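You operate a simulated robot arm through the tools that you are given. There is no shell and no other tool.

The job below is to be done with a simulated robot arm. You get a single attempt, and the scene is never put back.

JOB
Brush the clamped cover clean with cleaner, then release it onto the short mat.
Fine: brush back on the ledge, wash tray lid shut; leave the other cover. Where these are worked on the way, their far stop is far enough and under half their travel is too little: wash tray lid. What is to be rubbed or washed off counts as gone when no trace of it is left.

The check looks at the end state, three seconds after you hand in, the way a careful person would. Anything else that was tipped, shoved, dropped, spilled or broken makes it a failure. Lids that push on must go on centred and level and be pressed home; caps that screw on are set level and turned clockwise until they are tight.

ROBOT AND FRAMES
A 7-joint arm with a two-finger parallel gripper, fixed in place. Base frame: the origin is at the foot of the arm, x ahead of it, y to its left, z up; the work surface is at about z = 840. Lengths are in mm, angles in rad, forces in N, time in s.
With the tool pointing down near the work surface it reaches from about 380 to 800 mm from the base axis. Its first joint turns from -2.496 to 2.496 rad. Payload 3 kg.
Tool frame: the origin (TCP) lies between the finger pads and is the grasp point; the fingertips stand 30 mm ahead of it; z points along the fingers, y is the line along which they close. The gripper opens to 110 mm. The fingers are 20 mm wide and 10 mm thick; the gripper's body (48 by 112 mm) begins 55 mm behind the TCP.
Orientation is that of the tool frame in the base frame, as a unit quaternion [x, y, z, w]. With the fingers straight down and closing along the base's y, the tool's x points along the base's -x, its y along +y and its z along -z.

CONTROLS
- The arm moves only by the tool move_arm. Its argument "series" is text: rows parted by semicolons, each of 7 numbers parted by spaces: the turn, a rotation vector about the tool's x, y, z in rad, then the shift along the tool's x, y, z in cm, then the gripper command, from -1 (shut) to 1 (fully open), values between in proportion. In form: wx wy wz dx dy dz jaw; .... A call has 1 to 20 rows; each row is the pose to reach, as a shift and turn from the pose commanded when the call began, along the tool's axes at that moment. A row lasts 0.2 s, in which the tool goes at most 50 mm and 0.15 rad; a call with a longer step from one row to the next is refused whole, and so is a gripper value outside its range. Where a pose cannot be reached the arm comes as near as it can. A force on the tool above 40 N (or 10 N above the force at the start of the call, whichever is more), or a blocked arm, ends the call early, and 0.2 s more pass. Each finger travels about 153 mm/s and halts on what it meets, pressing with about 26 N; the grip force reading is that of the motor and also rises with nothing between the fingers. The clock runs only during rows and for 0.2 s after the last one: add rows that repeat a pose to give the fingers time. It gives the time, the measured TCP pose, the force on the tool (base axes), the opening and the grip force at its end, in the units of the frame above (readings bear some noise), with the torque about the TCP (base axes, N m) and any sound that the robot's microphone picked up.
- Cameras (640 x 400 px; columns grow to the right, rows downward): "scene" is fixed at [411.1, 501.4, 1453.9]; the picture's right is [-0.74, -0.67, 0.00], its down [-0.44, 0.49, -0.76] and it looks along [0.51, -0.56, -0.65] (base axes); focal length 311 px, centre (320, 200). "wrist" rides on the gripper at [72, 17, -103] in the tool frame; the picture's right is [-0.23, 0.97, 0.00], its down [-0.76, -0.18, -0.62] and it looks along [-0.61, -0.14, 0.78] (tool axes); focal length 222 px, centre (320, 200). There is no depth. A picture from a camera that has moved, and an enlarged one, comes with that camera's place and axes in the base frame and with its lens. The place of the scene camera against the robot may be out by one fixed shift of up to 12 mm in any direction.
- capture(camera): a new picture of that camera. No time passes.
- raise_lower(by): slides the trunk up (or, below 0, down) by that many mm; the arm rides with it, the base frame stays. It gives what a move gives, with no picture.
- close_up(camera, box): a new picture of the part [left, top, right, bottom] of that camera's present view, enlarged. No time passes.
- job_done(): hands the job in; it is judged then, once.

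Places have to be worked out from the pictures, the camera data and where the tool is seen. Open the gripper and draw the arm clear of the work before you hand the job in, unless the task says otherwise.

The tools are called after ">>>" by a JSON object that holds its "name" and its "arguments". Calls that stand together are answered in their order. move_arm: Moves the arm, as the interface text tells. Its arguments: {"type":"object","properties":{"series":{"type":"string"}},"required":["series"]} The other tools are called the same way: raise_lower (by) slides the trunk up or down; capture (camera) takes a picture; close_up (camera, box) takes an enlarged picture of a part of a camera's view; job_done () hands the job in.

At the start:

```text
t: 0.0
tcp_pos: [589.1, -110.7, 1211.4]
tool_rot: [0.001, 1.0, 0.0, 0.001]
ft_force: [-0.7, -0.3, -0.6]
moment: [-0.01, -0.01, 0.02]
grip_width: 109.8
grip_force: 0.1
trunk travel left (down, up): [-425.0, 65.0]
```

scene: 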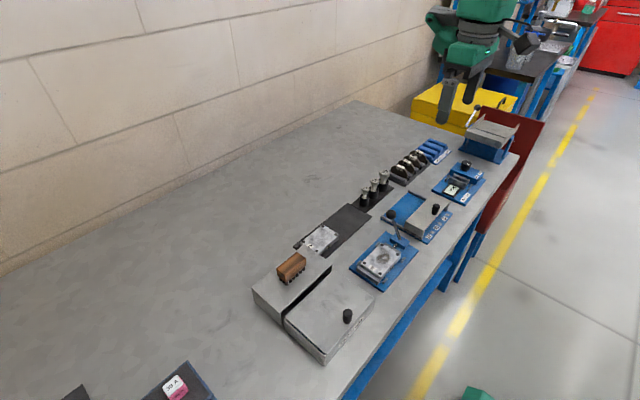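
wrist: 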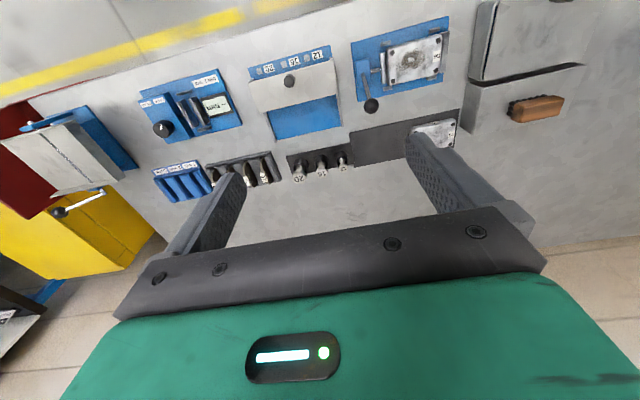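

I start by looking more closely at the scene: the clamp with a cover, the brush on a ledge, the wash tray with lid and the mats.

>>> {"name": "close_up", "arguments": {"camera": "scene", "box": [240, 180, 440, 370]}}

>>> {"name": "close_up", "arguments": {"camera": "scene", "box": [350, 90, 540, 220]}}

>>> {"name": "close_up", "arguments": {"camera": "scene", "box": [40, 340, 260, 400]}}

>>> {"name": "close_up", "arguments": {"camera": "wrist", "box": [340, 0, 600, 170]}}

>>> {"name": "close_up", "arguments": {"camera": "wrist", "box": [120, 40, 380, 210]}}

```text
2.11 times, centred on (340, 275) of scene
camera zoom: at [411.1, 501.4, 1453.9], right [-0.74, -0.67, 0.0], down [-0.44, 0.49, -0.76], along [0.51, -0.56, -0.65], focal length 655 px, centre (278, 42)
```

zoom: 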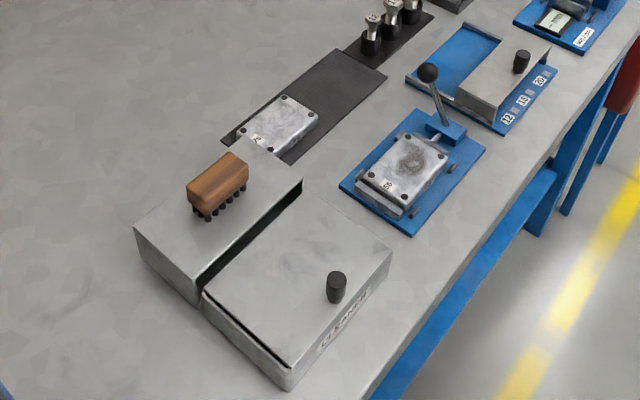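

```text
3.08 times, centred on (445, 155) of scene
camera zoom: at [411.1, 501.4, 1453.9], right [-0.74, -0.67, 0.0], down [-0.44, 0.49, -0.76], along [0.51, -0.56, -0.65], focal length 958 px, centre (-65, 338)
```

zoom: 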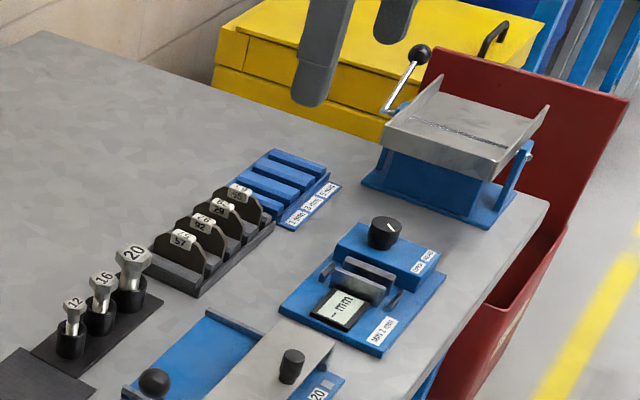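

```text
2.91 times, centred on (150, 370) of scene
camera zoom: at [411.1, 501.4, 1453.9], right [-0.74, -0.67, 0.0], down [-0.44, 0.49, -0.76], along [0.51, -0.56, -0.65], focal length 906 px, centre (814, -294)
```

zoom: 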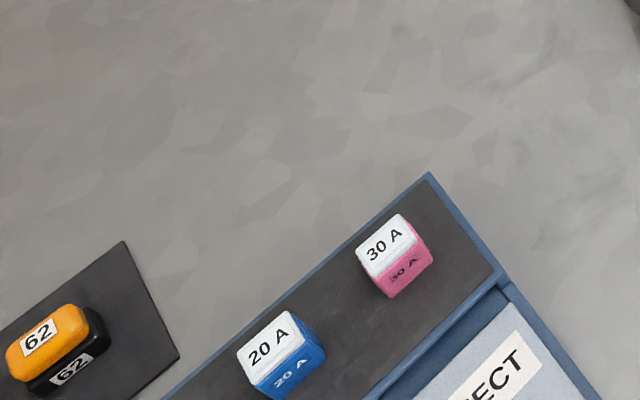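

```text
2.35 times, centred on (470, 85) of wrist
camera zoom: at [517.2, -94.0, 1314.7], right [0.23, 0.97, 0.0], down [0.76, -0.18, 0.62], along [0.61, -0.14, -0.78], focal length 523 px, centre (-33, 471)
```

zoom: 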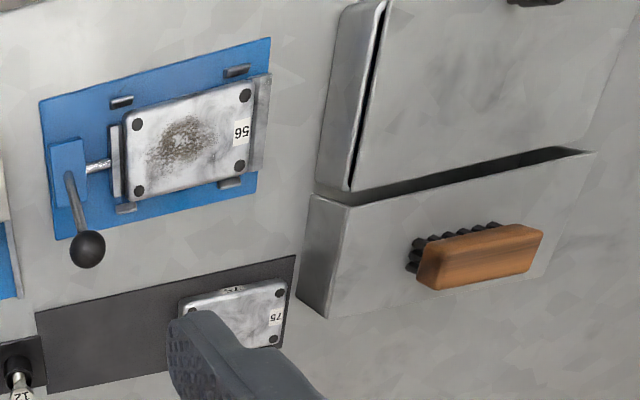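

```text
2.35 times, centred on (250, 125) of wrist
camera zoom: at [517.2, -94.0, 1314.7], right [0.23, 0.97, 0.0], down [0.76, -0.18, 0.62], along [0.61, -0.14, -0.78], focal length 523 px, centre (485, 376)
```

zoom: 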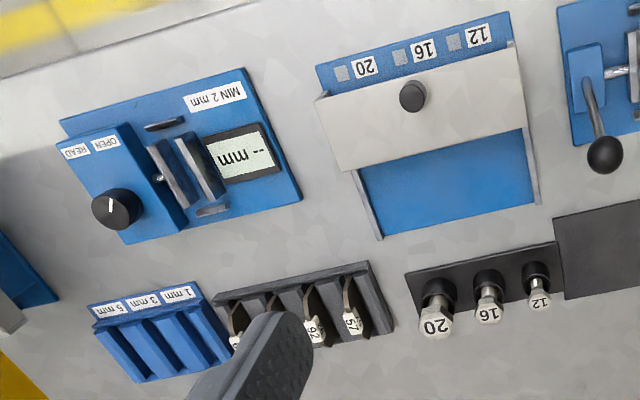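

The clamped cover is no. 56 (stained), the other cover is no. 75 on a dark mat; the brush sits on the ledge behind the CLEANER tray. I turn the wrist to the left to see the rest of the table for other mats.

>>> {"name": "move_arm", "arguments": {"series": "0 0 -0.15 0 0 0 1; 0 0 -0.3 0 0 0 1; 0 0 -0.45 0 0 0 1; 0 0 -0.6 0 0 0 1; 0 0 -0.75 0 0 0 1; 0 0 -0.9 0 0 0 1; 0 0 -1.05 0 0 0 1; 0 0 -1.2 0 0 0 1"}}

>>> {"name": "capture", "arguments": {"camera": "wrist"}}

```text
t: 1.8
tcp_pos: [589.9, -111.0, 1212.1]
tool_rot: [-0.565, 0.825, -0.001, 0.001]
ft_force: [0.5, 0.2, 0.2]
moment: [-0.02, -0.02, -0.01]
grip_width: 110.3
grip_force: 0.0
trunk travel left (down, up): [-425.0, 65.0]
```

```text
taken
camera wrist: at [547.8, -172.7, 1314.9], right [-0.83, 0.56, 0.0], down [0.44, 0.65, 0.62], along [0.35, 0.51, -0.78], focal length 222 px, centre (320, 200)
```

wrist: 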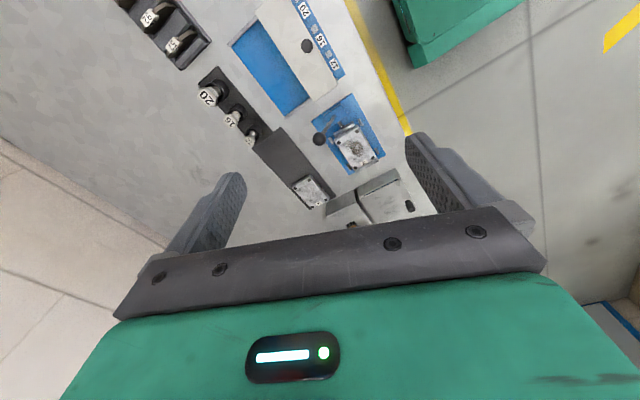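

The gripper hides the far left; I turn back and shift to y ≈ +240 to view the left side and work area.

>>> {"name": "move_arm", "arguments": {"series": "0 0 0.15 -4 1.6 0 1; 0 0 0.3 -8.1 3.15 0 1; 0 0 0.45 -12.2 4.7 0 1; 0 0 0.6 -16.3 6.3 0 1; 0 0 0.75 -20.4 7.9 0 1; 0 0 0.9 -24.5 9.5 0 1; 0 0 1.05 -28.6 11 0 1; 0 0 1.2 -32.6 12.6 0 1"}}

>>> {"name": "capture", "arguments": {"camera": "wrist"}}

>>> {"name": "capture", "arguments": {"camera": "scene"}}

```text
t: 3.6
tcp_pos: [589.5, 240.5, 1213.9]
tool_rot: [0.002, 1.0, 0.0, 0.001]
ft_force: [-0.2, -0.5, 0.1]
moment: [0.03, -0.07, -0.02]
grip_width: 109.9
grip_force: 0.1
trunk travel left (down, up): [-425.0, 65.0]
```

```text
taken
camera wrist: at [518.5, 255.6, 1316.5], right [0.23, 0.97, 0.0], down [0.76, -0.18, 0.62], along [0.61, -0.14, -0.78], focal length 222 px, centre (320, 200)
```

wrist: 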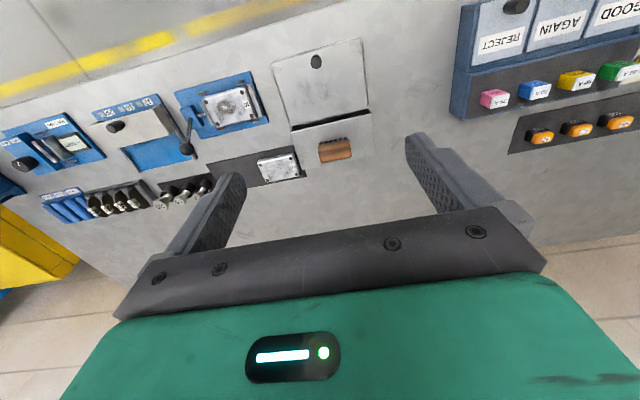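

```text
taken
```

scene: 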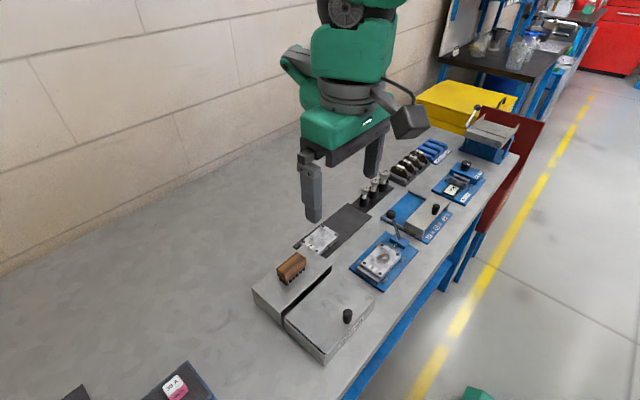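

I zoom in on the mats to decide which one is "the short mat".

>>> {"name": "close_up", "arguments": {"camera": "scene", "box": [280, 160, 420, 260]}}

>>> {"name": "close_up", "arguments": {"camera": "wrist", "box": [200, 30, 400, 190]}}

>>> {"name": "close_up", "arguments": {"camera": "wrist", "box": [440, 0, 640, 170]}}

```text
4.00 times, centred on (350, 210) of scene
camera zoom: at [411.1, 501.4, 1453.9], right [-0.74, -0.67, 0.0], down [-0.44, 0.49, -0.76], along [0.51, -0.56, -0.65], focal length 1245 px, centre (200, 160)
```

zoom: 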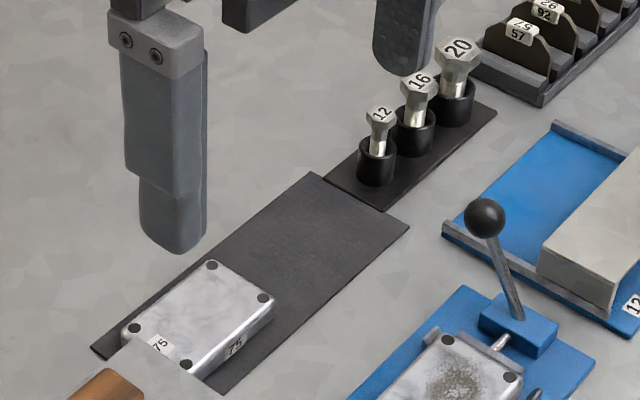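

```text
2.50 times, centred on (300, 110) of wrist
camera zoom: at [518.5, 255.6, 1316.5], right [0.23, 0.97, 0.0], down [0.76, -0.18, 0.62], along [0.61, -0.14, -0.78], focal length 555 px, centre (370, 425)
```

zoom: 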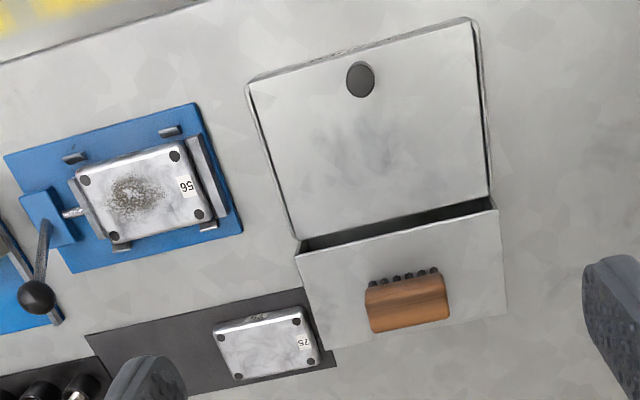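

```text
2.35 times, centred on (540, 85) of wrist
camera zoom: at [518.5, 255.6, 1316.5], right [0.23, 0.97, 0.0], down [0.76, -0.18, 0.62], along [0.61, -0.14, -0.78], focal length 523 px, centre (-198, 471)
```

zoom: 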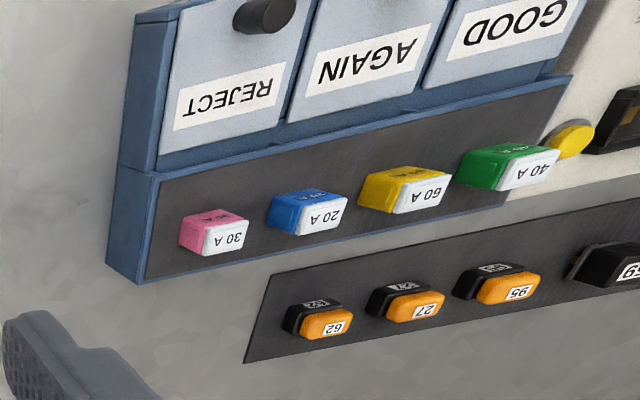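

The cover mat (≈230 mm, with cover 75 on it) is the short one compared with the battery mat. Now I look more closely at the wash tray and its lid, and the clamp.

>>> {"name": "close_up", "arguments": {"camera": "scene", "box": [245, 235, 385, 370]}}

>>> {"name": "close_up", "arguments": {"camera": "scene", "box": [340, 200, 430, 300]}}

>>> {"name": "close_up", "arguments": {"camera": "wrist", "box": [260, 30, 390, 180]}}

```text
2.96 times, centred on (315, 302) of scene
camera zoom: at [411.1, 501.4, 1453.9], right [-0.74, -0.67, 0.0], down [-0.44, 0.49, -0.76], along [0.51, -0.56, -0.65], focal length 922 px, centre (335, -104)
```

zoom: 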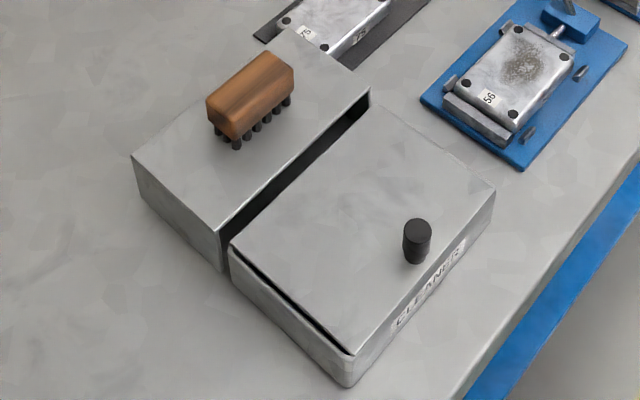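

```text
4.00 times, centred on (385, 250) of scene
camera zoom: at [411.1, 501.4, 1453.9], right [-0.74, -0.67, 0.0], down [-0.44, 0.49, -0.76], along [0.51, -0.56, -0.65], focal length 1245 px, centre (60, 0)
```

zoom: 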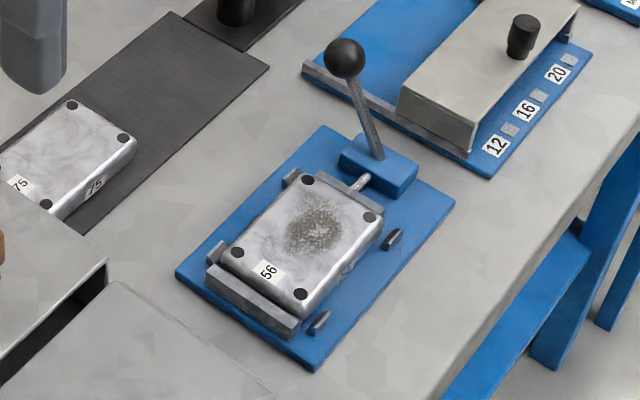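

```text
2.67 times, centred on (325, 105) of wrist
camera zoom: at [518.5, 255.6, 1316.5], right [0.23, 0.97, 0.0], down [0.76, -0.18, 0.62], along [0.61, -0.14, -0.78], focal length 592 px, centre (307, 453)
```

zoom: 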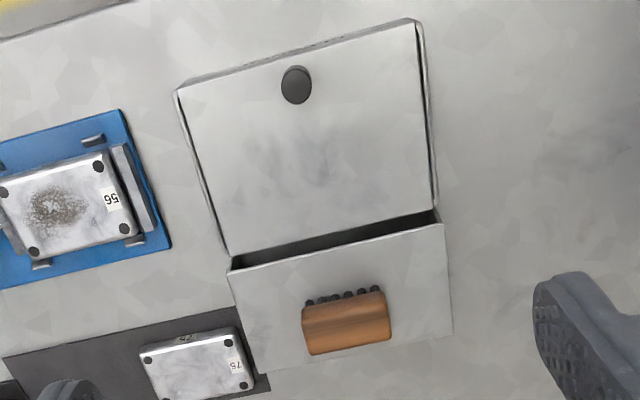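

The lid looks like a plate sliding under the hollow ledge (dark slot at its rear), knob near the front edge. The lever ball is at about (645,-34,924). I move the wrist camera closer to the clamp.

>>> {"name": "move_arm", "arguments": {"series": "0 0 0 0.87 -2.5 2.5 1; 0 0 0 1.74 -5 5 1; 0 0 0 2.6 -7.5 7.5 1; 0 0 0 3.5 -10 10 1; 0 0 0 4.3 -12.5 12.7 1; 0 0 0 5.2 -15 15.3 1; 0 0 0 6.1 -17.5 18 1; 0 0 0 6.95 -20.05 20.4 1; 0 0 0 6.95 -20.05 20.4 1"}}

>>> {"name": "capture", "arguments": {"camera": "wrist"}}

>>> {"name": "close_up", "arguments": {"camera": "wrist", "box": [180, 60, 460, 240]}}

```text
t: 5.6
tcp_pos: [521.2, 41.4, 1009.6]
tool_rot: [0.0, 1.0, 0.001, 0.001]
ft_force: [-0.7, -0.3, 0.1]
moment: [0.04, -0.01, 0.0]
grip_width: 109.8
grip_force: 0.0
trunk travel left (down, up): [-425.0, 65.0]
```

```text
taken
camera wrist: at [448.8, 56.8, 1112.2], right [0.23, 0.97, 0.0], down [0.76, -0.18, 0.62], along [0.61, -0.14, -0.78], focal length 222 px, centre (320, 200)
```

wrist: 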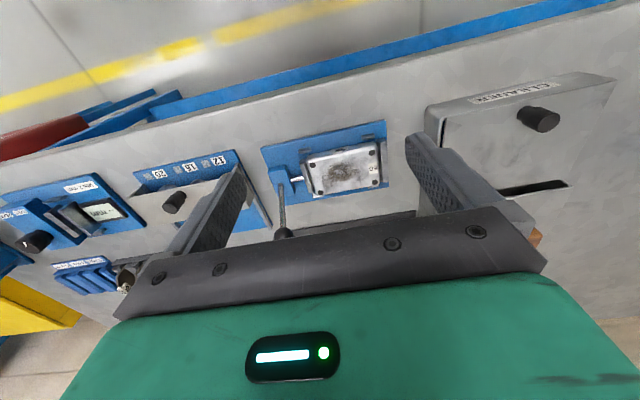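

```text
2.22 times, centred on (320, 150) of wrist
camera zoom: at [448.8, 56.8, 1112.2], right [0.23, 0.97, 0.0], down [0.76, -0.18, 0.62], along [0.61, -0.14, -0.78], focal length 494 px, centre (320, 311)
```

zoom: 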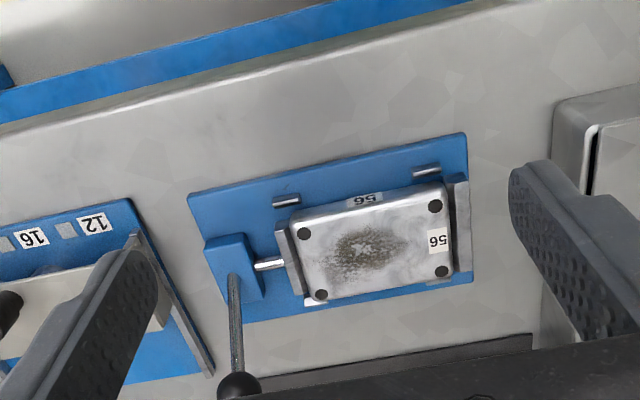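

I now shift left to see the wash tray, knob and brush close up.

>>> {"name": "move_arm", "arguments": {"series": "0 0 0 0.5 4.2 -0.8 1; 0 0 0 1 8.4 -1.6 1; 0 0 0 1.5 12.6 -2.4 1; 0 0 0 2 16.8 -3.2 1; 0 0 0 2.2 20.9 -4 1; 0 0 0 2.2 20.9 -4 1"}}

>>> {"name": "capture", "arguments": {"camera": "wrist"}}

>>> {"name": "close_up", "arguments": {"camera": "wrist", "box": [220, 40, 420, 240]}}

```text
t: 7.0
tcp_pos: [500.3, 249.5, 1048.0]
tool_rot: [0.0, 1.0, 0.001, 0.0]
ft_force: [-0.6, -0.6, -0.6]
moment: [0.0, -0.02, 0.01]
grip_width: 110.3
grip_force: 0.1
trunk travel left (down, up): [-425.0, 65.0]
```

```text
taken
camera wrist: at [427.4, 266.7, 1151.1], right [0.23, 0.97, 0.0], down [0.76, -0.18, 0.62], along [0.61, -0.14, -0.78], focal length 222 px, centre (320, 200)
```

wrist: 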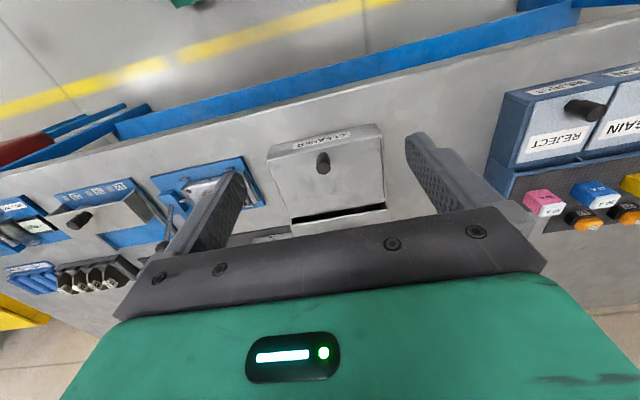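

```text
2.00 times, centred on (320, 140) of wrist
camera zoom: at [427.4, 266.7, 1151.1], right [0.23, 0.97, 0.0], down [0.76, -0.18, 0.62], along [0.61, -0.14, -0.78], focal length 444 px, centre (320, 320)
```

zoom: 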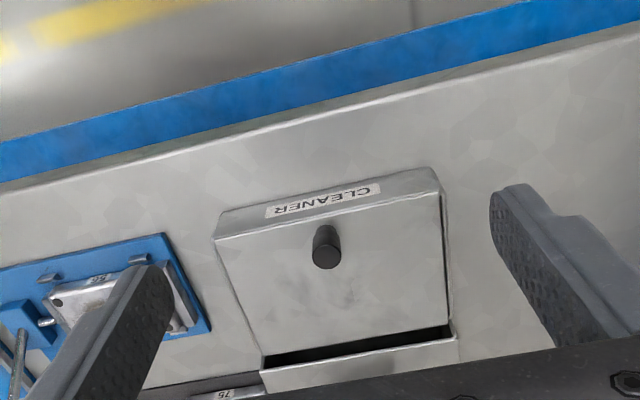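

Triangulated knob top: about (562, 239.5, 919), knob ≈21 mm wide. Next a closer view of the brush and ledge.

>>> {"name": "move_arm", "arguments": {"series": "0 0 0 -3.3 -0.2 -2.4 1; 0 0 0 -6.6 -0.5 -4.8 1; 0 0 0 -10 -0.9 -7.2 1; 0 0 0 -10 -0.9 -7.2 1"}}

>>> {"name": "close_up", "arguments": {"camera": "wrist", "box": [220, 40, 420, 240]}}

>>> {"name": "close_up", "arguments": {"camera": "scene", "box": [245, 230, 345, 330]}}

```text
t: 8.0
tcp_pos: [599.4, 238.6, 1118.9]
tool_rot: [0.0, 1.0, 0.0, 0.0]
ft_force: [0.4, 0.5, 0.0]
moment: [0.01, -0.01, 0.0]
grip_width: 110.0
grip_force: 0.1
trunk travel left (down, up): [-425.0, 65.0]
```

```text
2.00 times, centred on (320, 140) of wrist
camera zoom: at [527.3, 255.5, 1221.9], right [0.23, 0.97, 0.0], down [0.76, -0.18, 0.62], along [0.61, -0.14, -0.78], focal length 444 px, centre (320, 320)
```

zoom: 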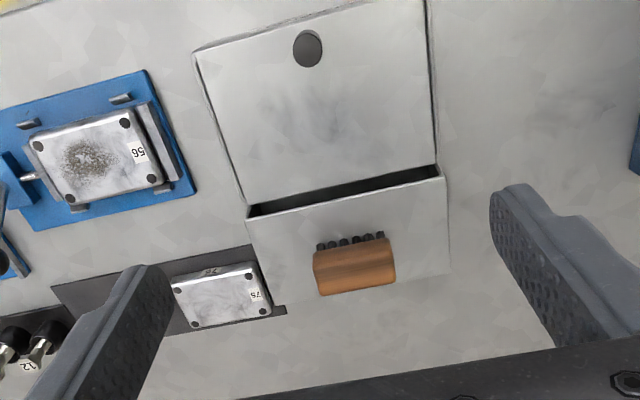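

```text
4.00 times, centred on (295, 280) of scene
camera zoom: at [411.1, 501.4, 1453.9], right [-0.74, -0.67, 0.0], down [-0.44, 0.49, -0.76], along [0.51, -0.56, -0.65], focal length 1245 px, centre (420, -120)
```

zoom: 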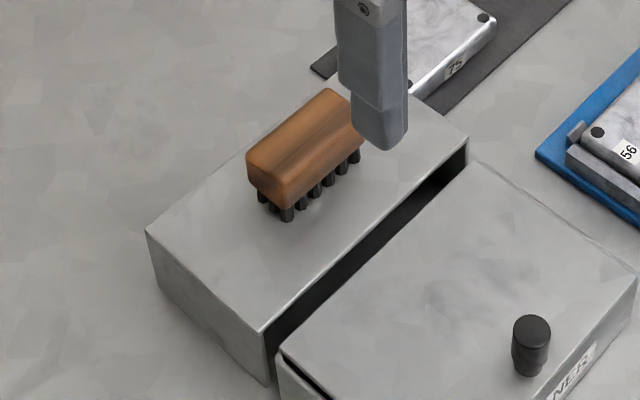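

Brush: wood top at z≈934, centre ≈(711,239), about 62 mm (y) × 33 mm (x). I start with the lid: go above the knob with the fingers half open and check before descending.

>>> {"name": "move_arm", "arguments": {"series": "0 0 0 1.5 0.05 4 0; 0 0 0 3 0.1 8 0; 0 0 0 3.74 0.1 12 0; 0 0 0 3.74 0.1 15.2 0; 0 0 0 3.74 0.1 15.2 0"}}

>>> {"name": "close_up", "arguments": {"camera": "scene", "box": [270, 220, 410, 340]}}

>>> {"name": "capture", "arguments": {"camera": "wrist"}}

```text
t: 9.2
tcp_pos: [561.2, 240.4, 969.0]
tool_rot: [0.001, 1.0, 0.001, 0.0]
ft_force: [0.1, 0.0, -0.6]
moment: [0.01, 0.01, -0.01]
grip_width: 55.1
grip_force: 0.1
trunk travel left (down, up): [-425.0, 65.0]
```

```text
3.33 times, centred on (340, 280) of scene
camera zoom: at [411.1, 501.4, 1453.9], right [-0.74, -0.67, 0.0], down [-0.44, 0.49, -0.76], along [0.51, -0.56, -0.65], focal length 1038 px, centre (253, -67)
```

zoom: 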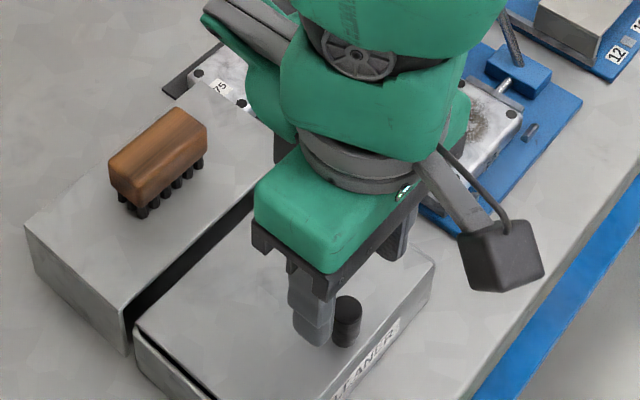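

```text
taken
camera wrist: at [489.7, 256.7, 1070.5], right [0.23, 0.97, 0.0], down [0.76, -0.18, 0.62], along [0.61, -0.14, -0.78], focal length 222 px, centre (320, 200)
```

wrist: 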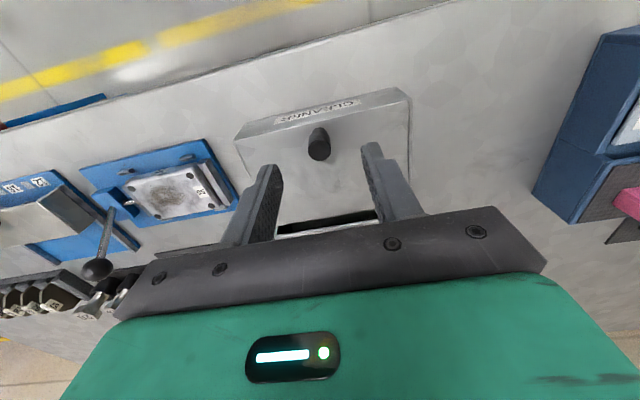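

The knob is between and below the fingers (≈(560,240,919)). I descend to z≈931 and close on it.

>>> {"name": "move_arm", "arguments": {"series": "0 0 0 0.1 -0.05 1.5 0; 0 0 0 0.1 -0.05 2.8 0; 0 0 0 0.1 -0.05 3.8 0; 0 0 0 0.1 -0.05 3.8 -1; 0 0 0 0.1 -0.05 3.8 -1; 0 0 0 0.1 -0.05 3.8 -1"}}

>>> {"name": "capture", "arguments": {"camera": "wrist"}}

```text
t: 10.6
tcp_pos: [560.3, 240.3, 928.3]
tool_rot: [0.001, 1.0, -0.001, -0.001]
ft_force: [-0.3, 3.2, -10.9]
moment: [0.13, -0.38, 0.03]
grip_width: 17.1
grip_force: 45.1
trunk travel left (down, up): [-425.0, 65.0]
```

```text
taken
camera wrist: at [488.8, 256.0, 1031.5], right [0.23, 0.97, 0.0], down [0.76, -0.18, 0.62], along [0.61, -0.14, -0.78], focal length 222 px, centre (320, 200)
```

wrist: 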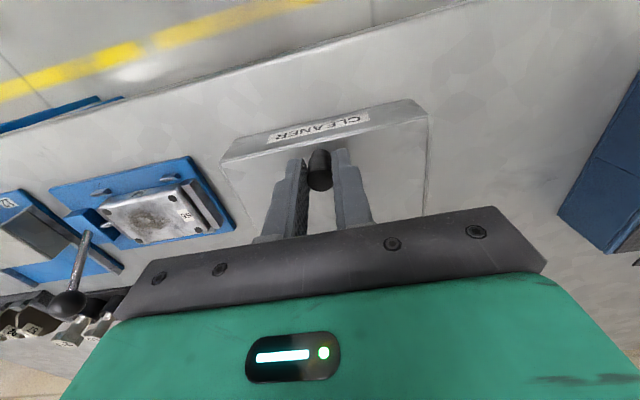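

Knob gripped (17 mm). Now slide it toward +x (tool −x) gently, watching for the stop.

>>> {"name": "move_arm", "arguments": {"series": "0 0 0 -0.5 0 0 -1; 0 0 0 -1.3 0 0 -1; 0 0 0 -2.1 0 0 -1; 0 0 0 -3 0 0 -1; 0 0 0 -3 0 0 -1"}}

>>> {"name": "close_up", "arguments": {"camera": "scene", "box": [250, 220, 390, 370]}}

>>> {"name": "capture", "arguments": {"camera": "wrist"}}

```text
t: 11.8
tcp_pos: [591.3, 240.3, 928.6]
tool_rot: [0.0, 1.0, 0.0, -0.002]
ft_force: [-0.4, -3.3, -25.8]
moment: [-0.14, 0.56, -0.01]
grip_width: 17.0
grip_force: 45.2
trunk travel left (down, up): [-425.0, 65.0]
```

```text
2.67 times, centred on (320, 295) of scene
camera zoom: at [411.1, 501.4, 1453.9], right [-0.74, -0.67, 0.0], down [-0.44, 0.49, -0.76], along [0.51, -0.56, -0.65], focal length 830 px, centre (320, -53)
```

zoom: 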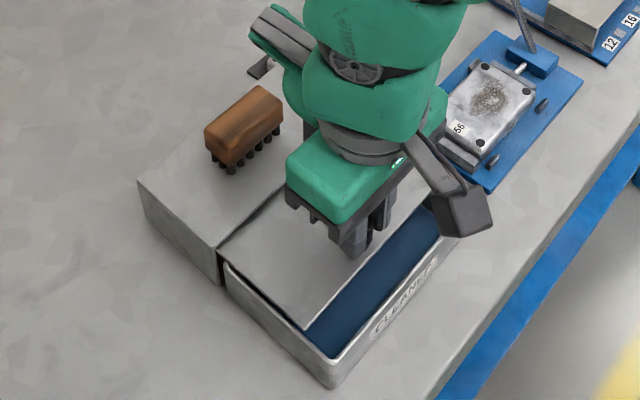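

```text
taken
camera wrist: at [519.0, 256.1, 1031.9], right [0.23, 0.97, 0.0], down [0.76, -0.18, 0.62], along [0.6, -0.14, -0.78], focal length 222 px, centre (320, 200)
```

wrist: 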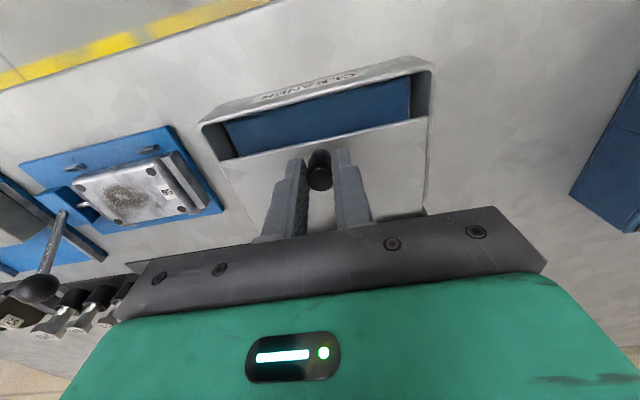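

The lid slides under the ledge as expected, showing the cleaner. A downward pull shows (−26 N), so I lower the command slightly and keep sliding to the far stop.

>>> {"name": "move_arm", "arguments": {"series": "0 0 0 0 0 0.25 -1; 0 0 0 -1 0 0.25 -1; 0 0 0 -2 0 0.25 -1; 0 0 0 -3 0 0.25 -1; 0 0 0 -3 0 0.25 -1"}}

>>> {"name": "close_up", "arguments": {"camera": "scene", "box": [250, 220, 390, 370]}}

```text
t: 13.0
tcp_pos: [620.2, 239.6, 928.3]
tool_rot: [0.001, 1.0, 0.0, 0.0]
ft_force: [0.1, -2.3, 6.3]
moment: [-0.09, 0.51, -0.02]
grip_width: 17.1
grip_force: 45.1
trunk travel left (down, up): [-425.0, 65.0]
```

```text
2.67 times, centred on (320, 295) of scene
camera zoom: at [411.1, 501.4, 1453.9], right [-0.74, -0.67, 0.0], down [-0.44, 0.49, -0.76], along [0.51, -0.56, -0.65], focal length 830 px, centre (320, -53)
```

zoom: 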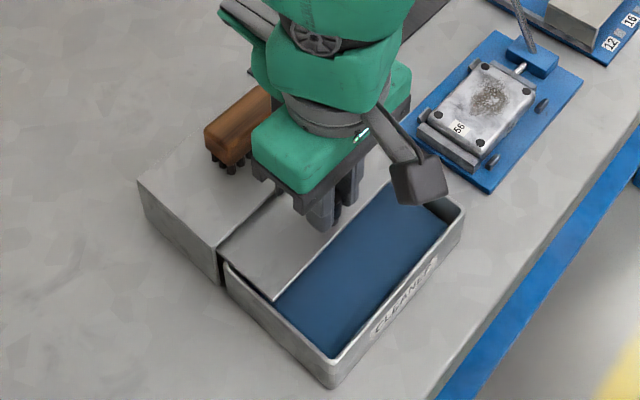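

Force is now small; continue to the far stop in small steps.

>>> {"name": "move_arm", "arguments": {"series": "0 0 0 -0.8 0 0 -1; 0 0 0 -1.6 0 0 -1; 0 0 0 -2.4 0 0 -1; 0 0 0 -3.0 0 0 -1; 0 0 0 -3.5 0 0 -1; 0 0 0 -4 0 0 -1; 0 0 0 -4.5 0 0 -1"}}

>>> {"name": "close_up", "arguments": {"camera": "scene", "box": [250, 220, 390, 370]}}

```text
t: 14.6
tcp_pos: [668.4, 236.8, 930.2]
tool_rot: [0.002, 1.0, 0.001, 0.003]
ft_force: [0.4, -0.2, -0.5]
moment: [0.02, 0.05, -0.02]
grip_width: 0.0
grip_force: 37.6
trunk travel left (down, up): [-425.0, 65.0]
```

```text
2.67 times, centred on (320, 295) of scene
camera zoom: at [411.1, 501.4, 1453.9], right [-0.74, -0.67, 0.0], down [-0.44, 0.49, -0.76], along [0.51, -0.56, -0.65], focal length 830 px, centre (320, -53)
```

zoom: 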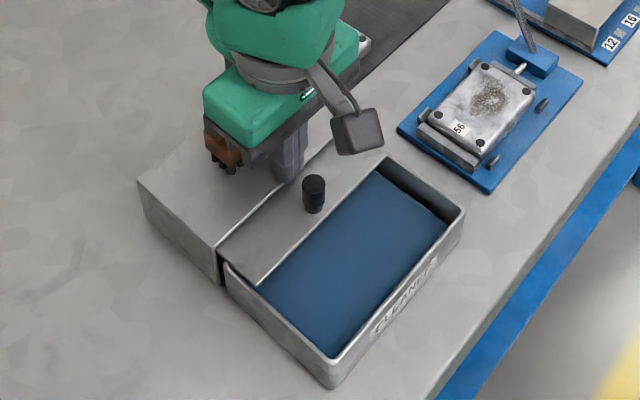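

The fingers slid off the knob near x≈645, likely the far stop. I raise, go round to the knob's front side, and push it further +x with closed fingers to confirm the stop.

>>> {"name": "move_arm", "arguments": {"series": "0 0 0 0 0.2 -2 -1; 0 0 0 0 0.3 -4 -1; 0 0 0 3 0.3 -4 -1; 0 0 0 6.2 0.3 -4 -1; 0 0 0 6.2 0.3 -1.5 -1; 0 0 0 6.2 0.3 0 -1; 0 0 0 6.2 0.3 0 -1"}}

>>> {"name": "close_up", "arguments": {"camera": "scene", "box": [250, 220, 390, 370]}}

>>> {"name": "capture", "arguments": {"camera": "wrist"}}

```text
t: 16.2
tcp_pos: [604.1, 243.5, 929.0]
tool_rot: [0.001, 1.0, 0.0, 0.0]
ft_force: [-0.5, -0.3, -0.2]
moment: [0.03, 0.0, 0.0]
grip_width: 0.0
grip_force: 37.9
trunk travel left (down, up): [-425.0, 65.0]
```

```text
2.67 times, centred on (320, 295) of scene
camera zoom: at [411.1, 501.4, 1453.9], right [-0.74, -0.67, 0.0], down [-0.44, 0.49, -0.76], along [0.51, -0.56, -0.65], focal length 830 px, centre (320, -53)
```

zoom: 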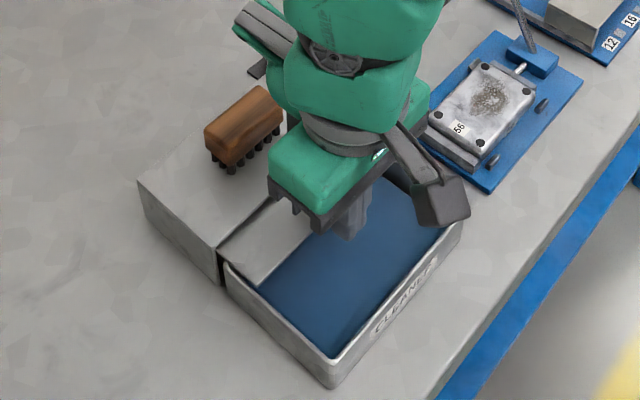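

```text
taken
camera wrist: at [531.5, 258.8, 1031.6], right [0.23, 0.97, 0.0], down [0.76, -0.18, 0.62], along [0.61, -0.14, -0.78], focal length 222 px, centre (320, 200)
```

wrist: 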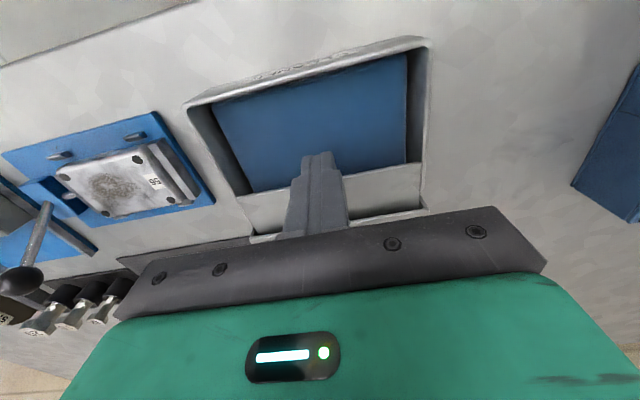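

Now push the knob toward +x.

>>> {"name": "move_arm", "arguments": {"series": "0 0 0 -0.5 -0.3 0 -1; 0 0 0 -1 -0.3 0 -1; 0 0 0 -1.5 -0.3 0 -1; 0 0 0 -1.9 -0.3 0 -1; 0 0 0 -2.3 -0.3 0 -1; 0 0 0 -2.7 -0.3 0 -1; 0 0 0 -3.1 -0.3 0 -1; 0 0 0 -3.5 -0.3 0 -1; 0 0 0 -3.9 -0.3 0 -1; 0 0 0 -4.3 -0.3 0 -1"}}

>>> {"name": "capture", "arguments": {"camera": "wrist"}}

>>> {"name": "close_up", "arguments": {"camera": "scene", "box": [250, 220, 390, 370]}}

```text
t: 18.1
tcp_pos: [631.9, 237.4, 924.2]
tool_rot: [0.001, 1.0, -0.003, -0.009]
ft_force: [-16.3, -1.4, -3.1]
moment: [-0.01, 0.17, 0.02]
grip_width: 0.1
grip_force: 37.6
trunk travel left (down, up): [-425.0, 65.0]
stopped in row 9: the force on the tool passed its limit at 45 N (the readings are from after the stop); the commanded pose is now the measured one
```

```text
taken
camera wrist: at [562.4, 256.0, 1028.7], right [0.23, 0.97, -0.01], down [0.77, -0.18, 0.61], along [0.59, -0.15, -0.79], focal length 222 px, centre (320, 200)
```

wrist: 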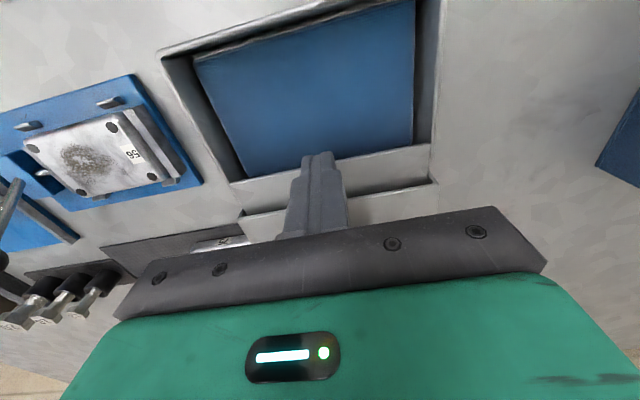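

```text
2.67 times, centred on (320, 295) of scene
camera zoom: at [411.1, 501.4, 1453.9], right [-0.74, -0.67, 0.0], down [-0.44, 0.49, -0.76], along [0.51, -0.56, -0.65], focal length 830 px, centre (320, -53)
```

zoom: 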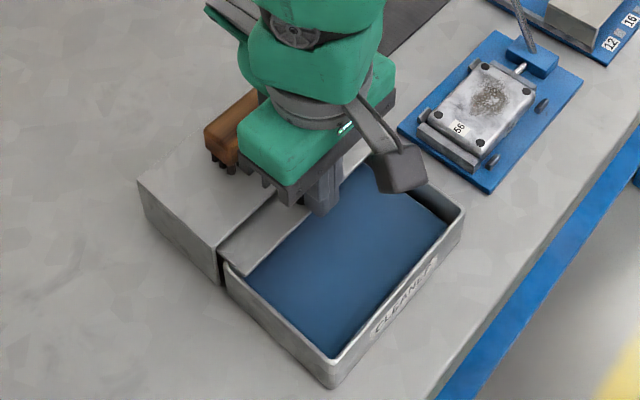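

The lid moved a bit further and then hit its far stop (45 N). I back off, level the tool, rise and go above the brush with the gripper fully open.

>>> {"name": "move_arm", "arguments": {"series": "-0.006 -0.018 -0.002 1.5 0 0 -1; -0.006 -0.018 -0.002 1.5 0.2 -4 -1; -0.006 -0.018 -0.002 1.5 0.2 -8 -1; -0.006 -0.018 -0.002 -2 0.2 -9.6 0.6; -0.006 -0.018 -0.002 -5 0.2 -9.6 0.6; -0.006 -0.018 -0.002 -5 0.2 -9.6 0.6; -0.006 -0.018 -0.002 -5 0.2 -9.6 0.6"}}

>>> {"name": "capture", "arguments": {"camera": "wrist"}}

>>> {"name": "close_up", "arguments": {"camera": "wrist", "box": [260, 80, 420, 240]}}

>>> {"name": "close_up", "arguments": {"camera": "scene", "box": [230, 200, 390, 370]}}

```text
t: 19.7
tcp_pos: [685.0, 242.0, 1019.7]
tool_rot: [0.0, 1.0, 0.001, 0.003]
ft_force: [-0.3, 0.6, -0.1]
moment: [0.01, 0.03, -0.01]
grip_width: 88.1
grip_force: 0.1
trunk travel left (down, up): [-425.0, 65.0]
```

```text
taken
camera wrist: at [614.2, 257.7, 1123.4], right [0.23, 0.97, 0.0], down [0.76, -0.18, 0.63], along [0.61, -0.14, -0.78], focal length 222 px, centre (320, 200)
```

wrist: 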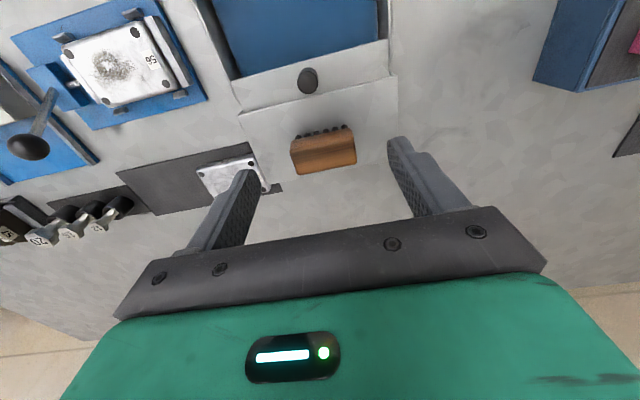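

```text
2.50 times, centred on (340, 160) of wrist
camera zoom: at [614.2, 257.7, 1123.4], right [0.23, 0.97, 0.0], down [0.76, -0.18, 0.63], along [0.61, -0.14, -0.78], focal length 555 px, centre (270, 300)
```

zoom: 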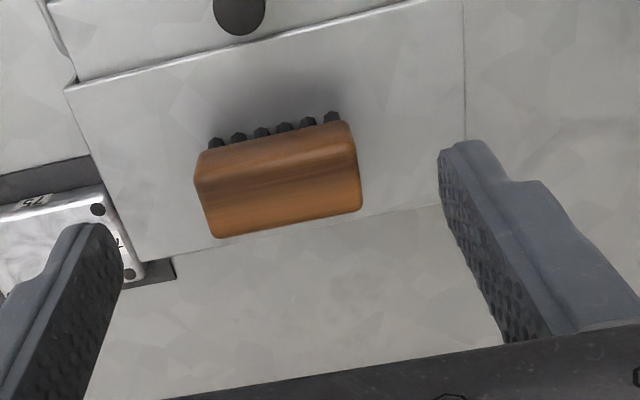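

```text
2.35 times, centred on (310, 285) of scene
camera zoom: at [411.1, 501.4, 1453.9], right [-0.74, -0.67, 0.0], down [-0.44, 0.49, -0.76], along [0.51, -0.56, -0.65], focal length 732 px, centre (344, 0)
```

zoom: 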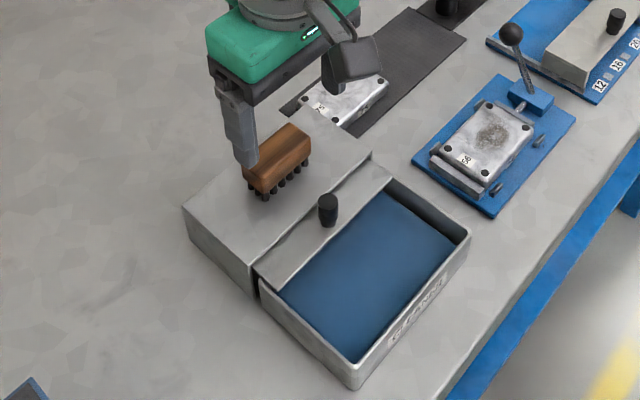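

Brush centre ≈(712,239.5), top ≈934, aligned with y. I move above it, descend to TCP z≈933 and close on its ends.

>>> {"name": "move_arm", "arguments": {"series": "0 0.006 0 -2.7 -0.25 2 0.6; 0 0.006 0 -2.7 -0.25 4.5 0.6; 0 0.006 0 -2.7 -0.25 6.5 0.6; 0 0.006 0 -2.7 -0.25 8 0.6; 0 0.006 0 -2.7 -0.25 8.6 0.6; 0 0.006 0 -2.7 -0.25 8.6 0.6"}}

>>> {"name": "capture", "arguments": {"camera": "wrist"}}

>>> {"name": "close_up", "arguments": {"camera": "scene", "box": [230, 200, 390, 370]}}

```text
t: 21.1
tcp_pos: [715.2, 238.6, 934.3]
tool_rot: [0.001, 1.0, 0.001, 0.0]
ft_force: [0.9, -0.1, -0.8]
moment: [0.0, -0.05, 0.01]
grip_width: 88.0
grip_force: 0.2
trunk travel left (down, up): [-425.0, 65.0]
```

```text
taken
camera wrist: at [642.7, 254.6, 1037.9], right [0.23, 0.97, 0.0], down [0.76, -0.18, 0.62], along [0.61, -0.14, -0.78], focal length 222 px, centre (320, 200)
```

wrist: 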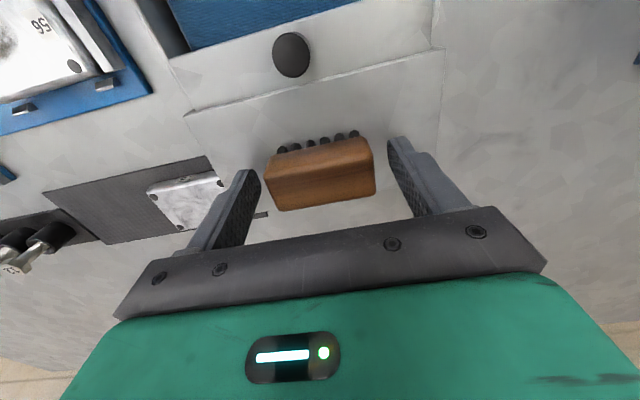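

```text
2.35 times, centred on (310, 285) of scene
camera zoom: at [411.1, 501.4, 1453.9], right [-0.74, -0.67, 0.0], down [-0.44, 0.49, -0.76], along [0.51, -0.56, -0.65], focal length 732 px, centre (344, 0)
```

zoom: 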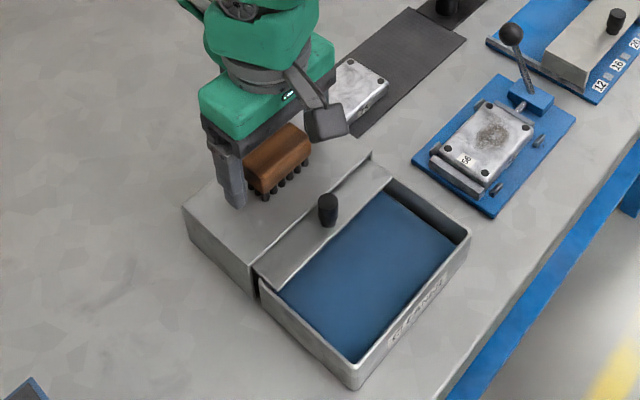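

Fingers bracket the brush at its ends; a 3 mm correction in x, then close.

>>> {"name": "move_arm", "arguments": {"series": "0 0 0 0.3 0.05 0.1 0.6; 0 0 0 0.3 0.05 0.1 -1; 0 0 0 0.3 0.05 0.1 -1; 0 0 0 0.3 0.05 0.1 -1; 0 0 0 0.3 0.05 0.1 -1"}}

>>> {"name": "capture", "arguments": {"camera": "wrist"}}

```text
t: 22.3
tcp_pos: [712.0, 240.4, 933.6]
tool_rot: [0.0, 1.0, 0.001, 0.0]
ft_force: [0.2, -0.9, 0.1]
moment: [0.05, 0.01, -0.01]
grip_width: 61.3
grip_force: 25.9
trunk travel left (down, up): [-425.0, 65.0]
```

```text
taken
camera wrist: at [639.6, 255.1, 1036.6], right [0.23, 0.97, 0.0], down [0.76, -0.18, 0.62], along [0.61, -0.14, -0.78], focal length 222 px, centre (320, 200)
```

wrist: 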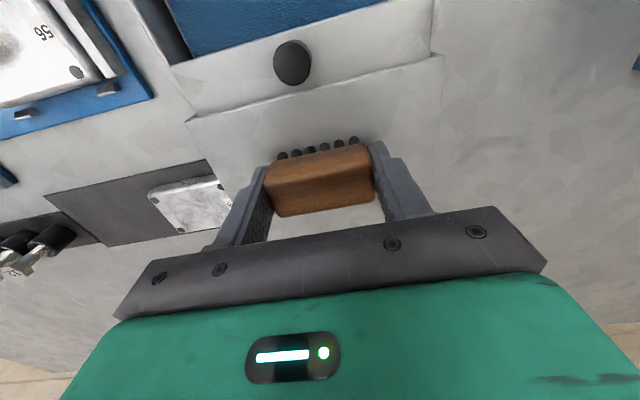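

Brush is gripped (61 mm). Lift it, carry it over the pool centre (≈(596,240)) and lower partway.

>>> {"name": "move_arm", "arguments": {"series": "0 0 0 0 0 -1.5 -1; 0 0 0 0 0 -4 -1; 0 0 0 0 0 -6 -1; 0 0 0 4 0 -6 -1; 0 0 0 8 0 -6 -1; 0 0 0 11.6 -0.1 -6 -1; 0 0 0 11.6 -0.1 -3 -1; 0 0 0 11.6 -0.1 0 -1; 0 0 0 11.6 -0.1 1.5 -1; 0 0 0 11.6 -0.1 1.5 -1"}}

>>> {"name": "close_up", "arguments": {"camera": "scene", "box": [230, 200, 390, 370]}}

>>> {"name": "capture", "arguments": {"camera": "wrist"}}

```text
t: 24.5
tcp_pos: [594.6, 236.6, 919.1]
tool_rot: [0.0, 1.0, 0.001, -0.001]
ft_force: [0.3, 0.9, 0.4]
moment: [0.04, 0.0, 0.02]
grip_width: 0.0
grip_force: 26.0
trunk travel left (down, up): [-425.0, 65.0]
```

```text
2.35 times, centred on (310, 285) of scene
camera zoom: at [411.1, 501.4, 1453.9], right [-0.74, -0.67, 0.0], down [-0.44, 0.49, -0.76], along [0.51, -0.56, -0.65], focal length 732 px, centre (344, 0)
```

zoom: 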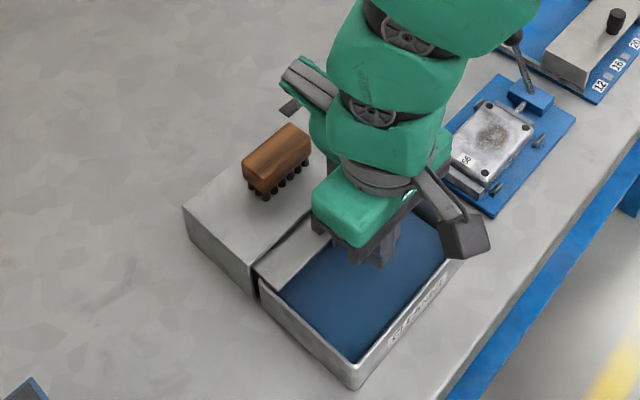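

```text
taken
camera wrist: at [522.8, 254.0, 1021.7], right [0.23, 0.97, 0.0], down [0.76, -0.18, 0.62], along [0.61, -0.14, -0.78], focal length 222 px, centre (320, 200)
```

wrist: 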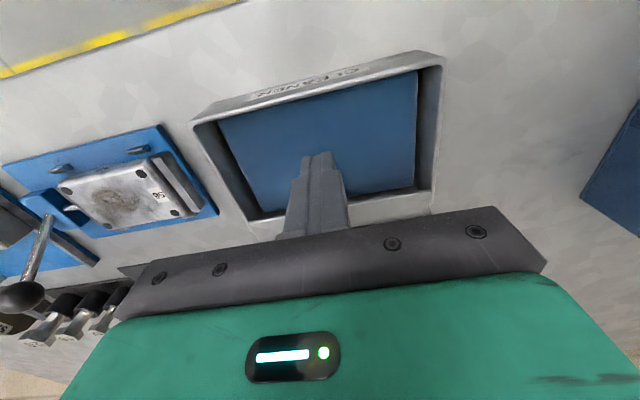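

The brush slipped out and stayed on the ledge, so the grip was too near the fingertips. I go back over the ledge and look at the brush, then find the ledge height by touch.

>>> {"name": "move_arm", "arguments": {"series": "0 0 0 0 0 -4 -1; 0 0 0 0 0 -8 -1; 0 0 0 -3 0 -9 -1; 0 0 0 -6 0 -10 -1; 0 0 0 -9 0 -10 -1; 0 0 0 -9 0 -10 -1"}}

>>> {"name": "close_up", "arguments": {"camera": "wrist", "box": [260, 80, 420, 240]}}

>>> {"name": "close_up", "arguments": {"camera": "scene", "box": [245, 230, 345, 330]}}

```text
t: 25.9
tcp_pos: [684.9, 238.7, 1019.5]
tool_rot: [0.0, 1.0, 0.001, -0.001]
ft_force: [0.1, -0.2, 0.0]
moment: [0.01, -0.02, 0.0]
grip_width: 0.2
grip_force: 25.5
trunk travel left (down, up): [-425.0, 65.0]
```

```text
2.50 times, centred on (340, 160) of wrist
camera zoom: at [613.0, 253.5, 1122.2], right [0.23, 0.97, 0.0], down [0.76, -0.18, 0.62], along [0.61, -0.14, -0.78], focal length 555 px, centre (270, 300)
```

zoom: 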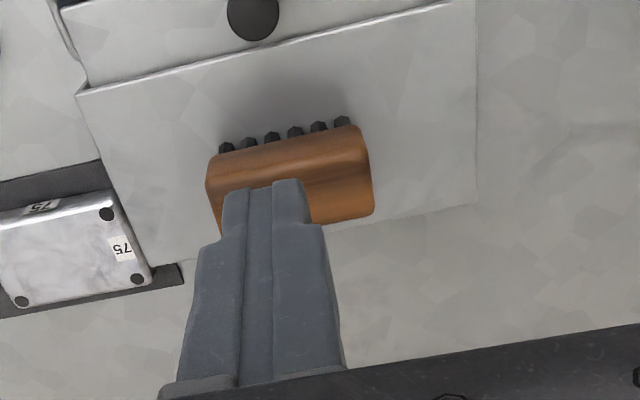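

```text
4.00 times, centred on (295, 280) of scene
camera zoom: at [411.1, 501.4, 1453.9], right [-0.74, -0.67, 0.0], down [-0.44, 0.49, -0.76], along [0.51, -0.56, -0.65], focal length 1245 px, centre (420, -120)
```

zoom: 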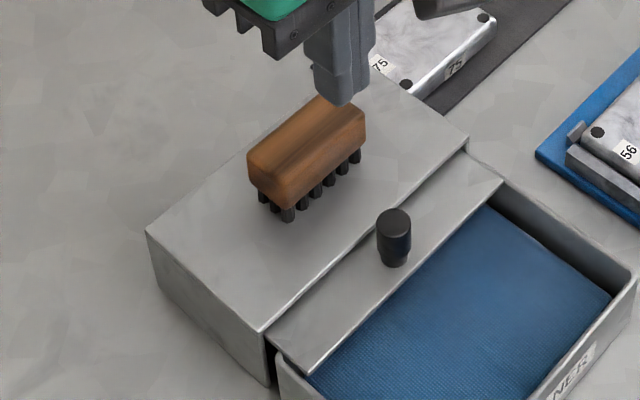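

Brush is undisturbed. I touch the free ledge at y≈184 with closed fingers to measure its height.

>>> {"name": "move_arm", "arguments": {"series": "0 0 0 -1.5 -3 1 -1; 0 0 0 -2.7 -5.5 3.5 -1; 0 0 0 -2.7 -5.5 6.5 -1; 0 0 0 -2.7 -5.5 8.5 -1; 0 0 0 -2.7 -5.5 8.8 -1; 0 0 0 -2.7 -5.5 9.1 -1; 0 0 0 -2.7 -5.5 9.1 -1"}}

```text
t: 27.5
tcp_pos: [712.6, 183.4, 927.2]
tool_rot: [0.0, 1.0, 0.001, -0.001]
ft_force: [0.0, -0.1, -0.3]
moment: [0.03, 0.01, 0.02]
grip_width: 0.0
grip_force: 26.0
trunk travel left (down, up): [-425.0, 65.0]
```

No contact yet at tip z≈897; step down in 1.5 mm rows.

>>> {"name": "move_arm", "arguments": {"series": "0 0 0 0 0 0.15 -1; 0 0 0 0 0 0.3 -1; 0 0 0 0 0 0.45 -1; 0 0 0 0 0 0.6 -1"}}

```text
t: 28.5
tcp_pos: [712.1, 182.5, 926.0]
tool_rot: [0.0, 1.0, 0.002, 0.003]
ft_force: [-1.5, -7.5, 39.6]
moment: [-0.25, 0.45, 0.17]
grip_width: 0.0
grip_force: 25.8
trunk travel left (down, up): [-425.0, 65.0]
```

Ledge top is z≈896 (tips at contact). So I regrip the brush lower (TCP ≈928.5, tips ≈2 mm above the ledge), then lift slowly and check.

>>> {"name": "move_arm", "arguments": {"series": "0 0 0 0 0 -1 -1; 0 0 0 0 0 -4 -1; 0 0 0 0 2.5 -6 0.3; 0 0 0 0 5.7 -6 0.6; 0 0 0 0 5.7 -6 0.6; 0 -0.006 0 0 5.7 -6 0.6"}}

>>> {"name": "capture", "arguments": {"camera": "wrist"}}

```text
t: 29.9
tcp_pos: [712.8, 241.0, 982.0]
tool_rot: [0.0, 1.0, 0.002, 0.002]
ft_force: [-0.4, 0.8, 0.1]
moment: [-0.01, 0.01, 0.0]
grip_width: 87.9
grip_force: 0.1
trunk travel left (down, up): [-425.0, 65.0]
```

```text
taken
camera wrist: at [639.8, 257.1, 1084.9], right [0.23, 0.97, 0.0], down [0.76, -0.18, 0.63], along [0.61, -0.14, -0.78], focal length 222 px, centre (320, 200)
```

wrist: 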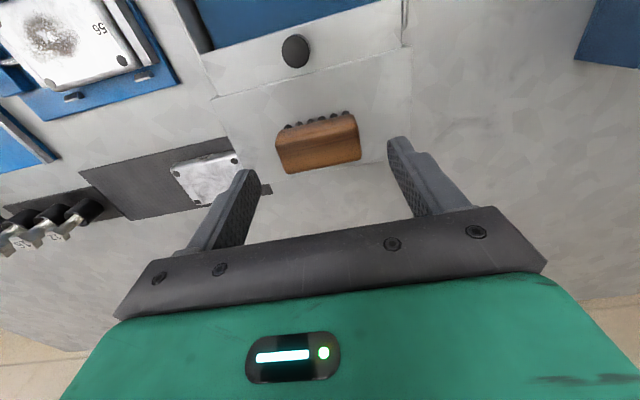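

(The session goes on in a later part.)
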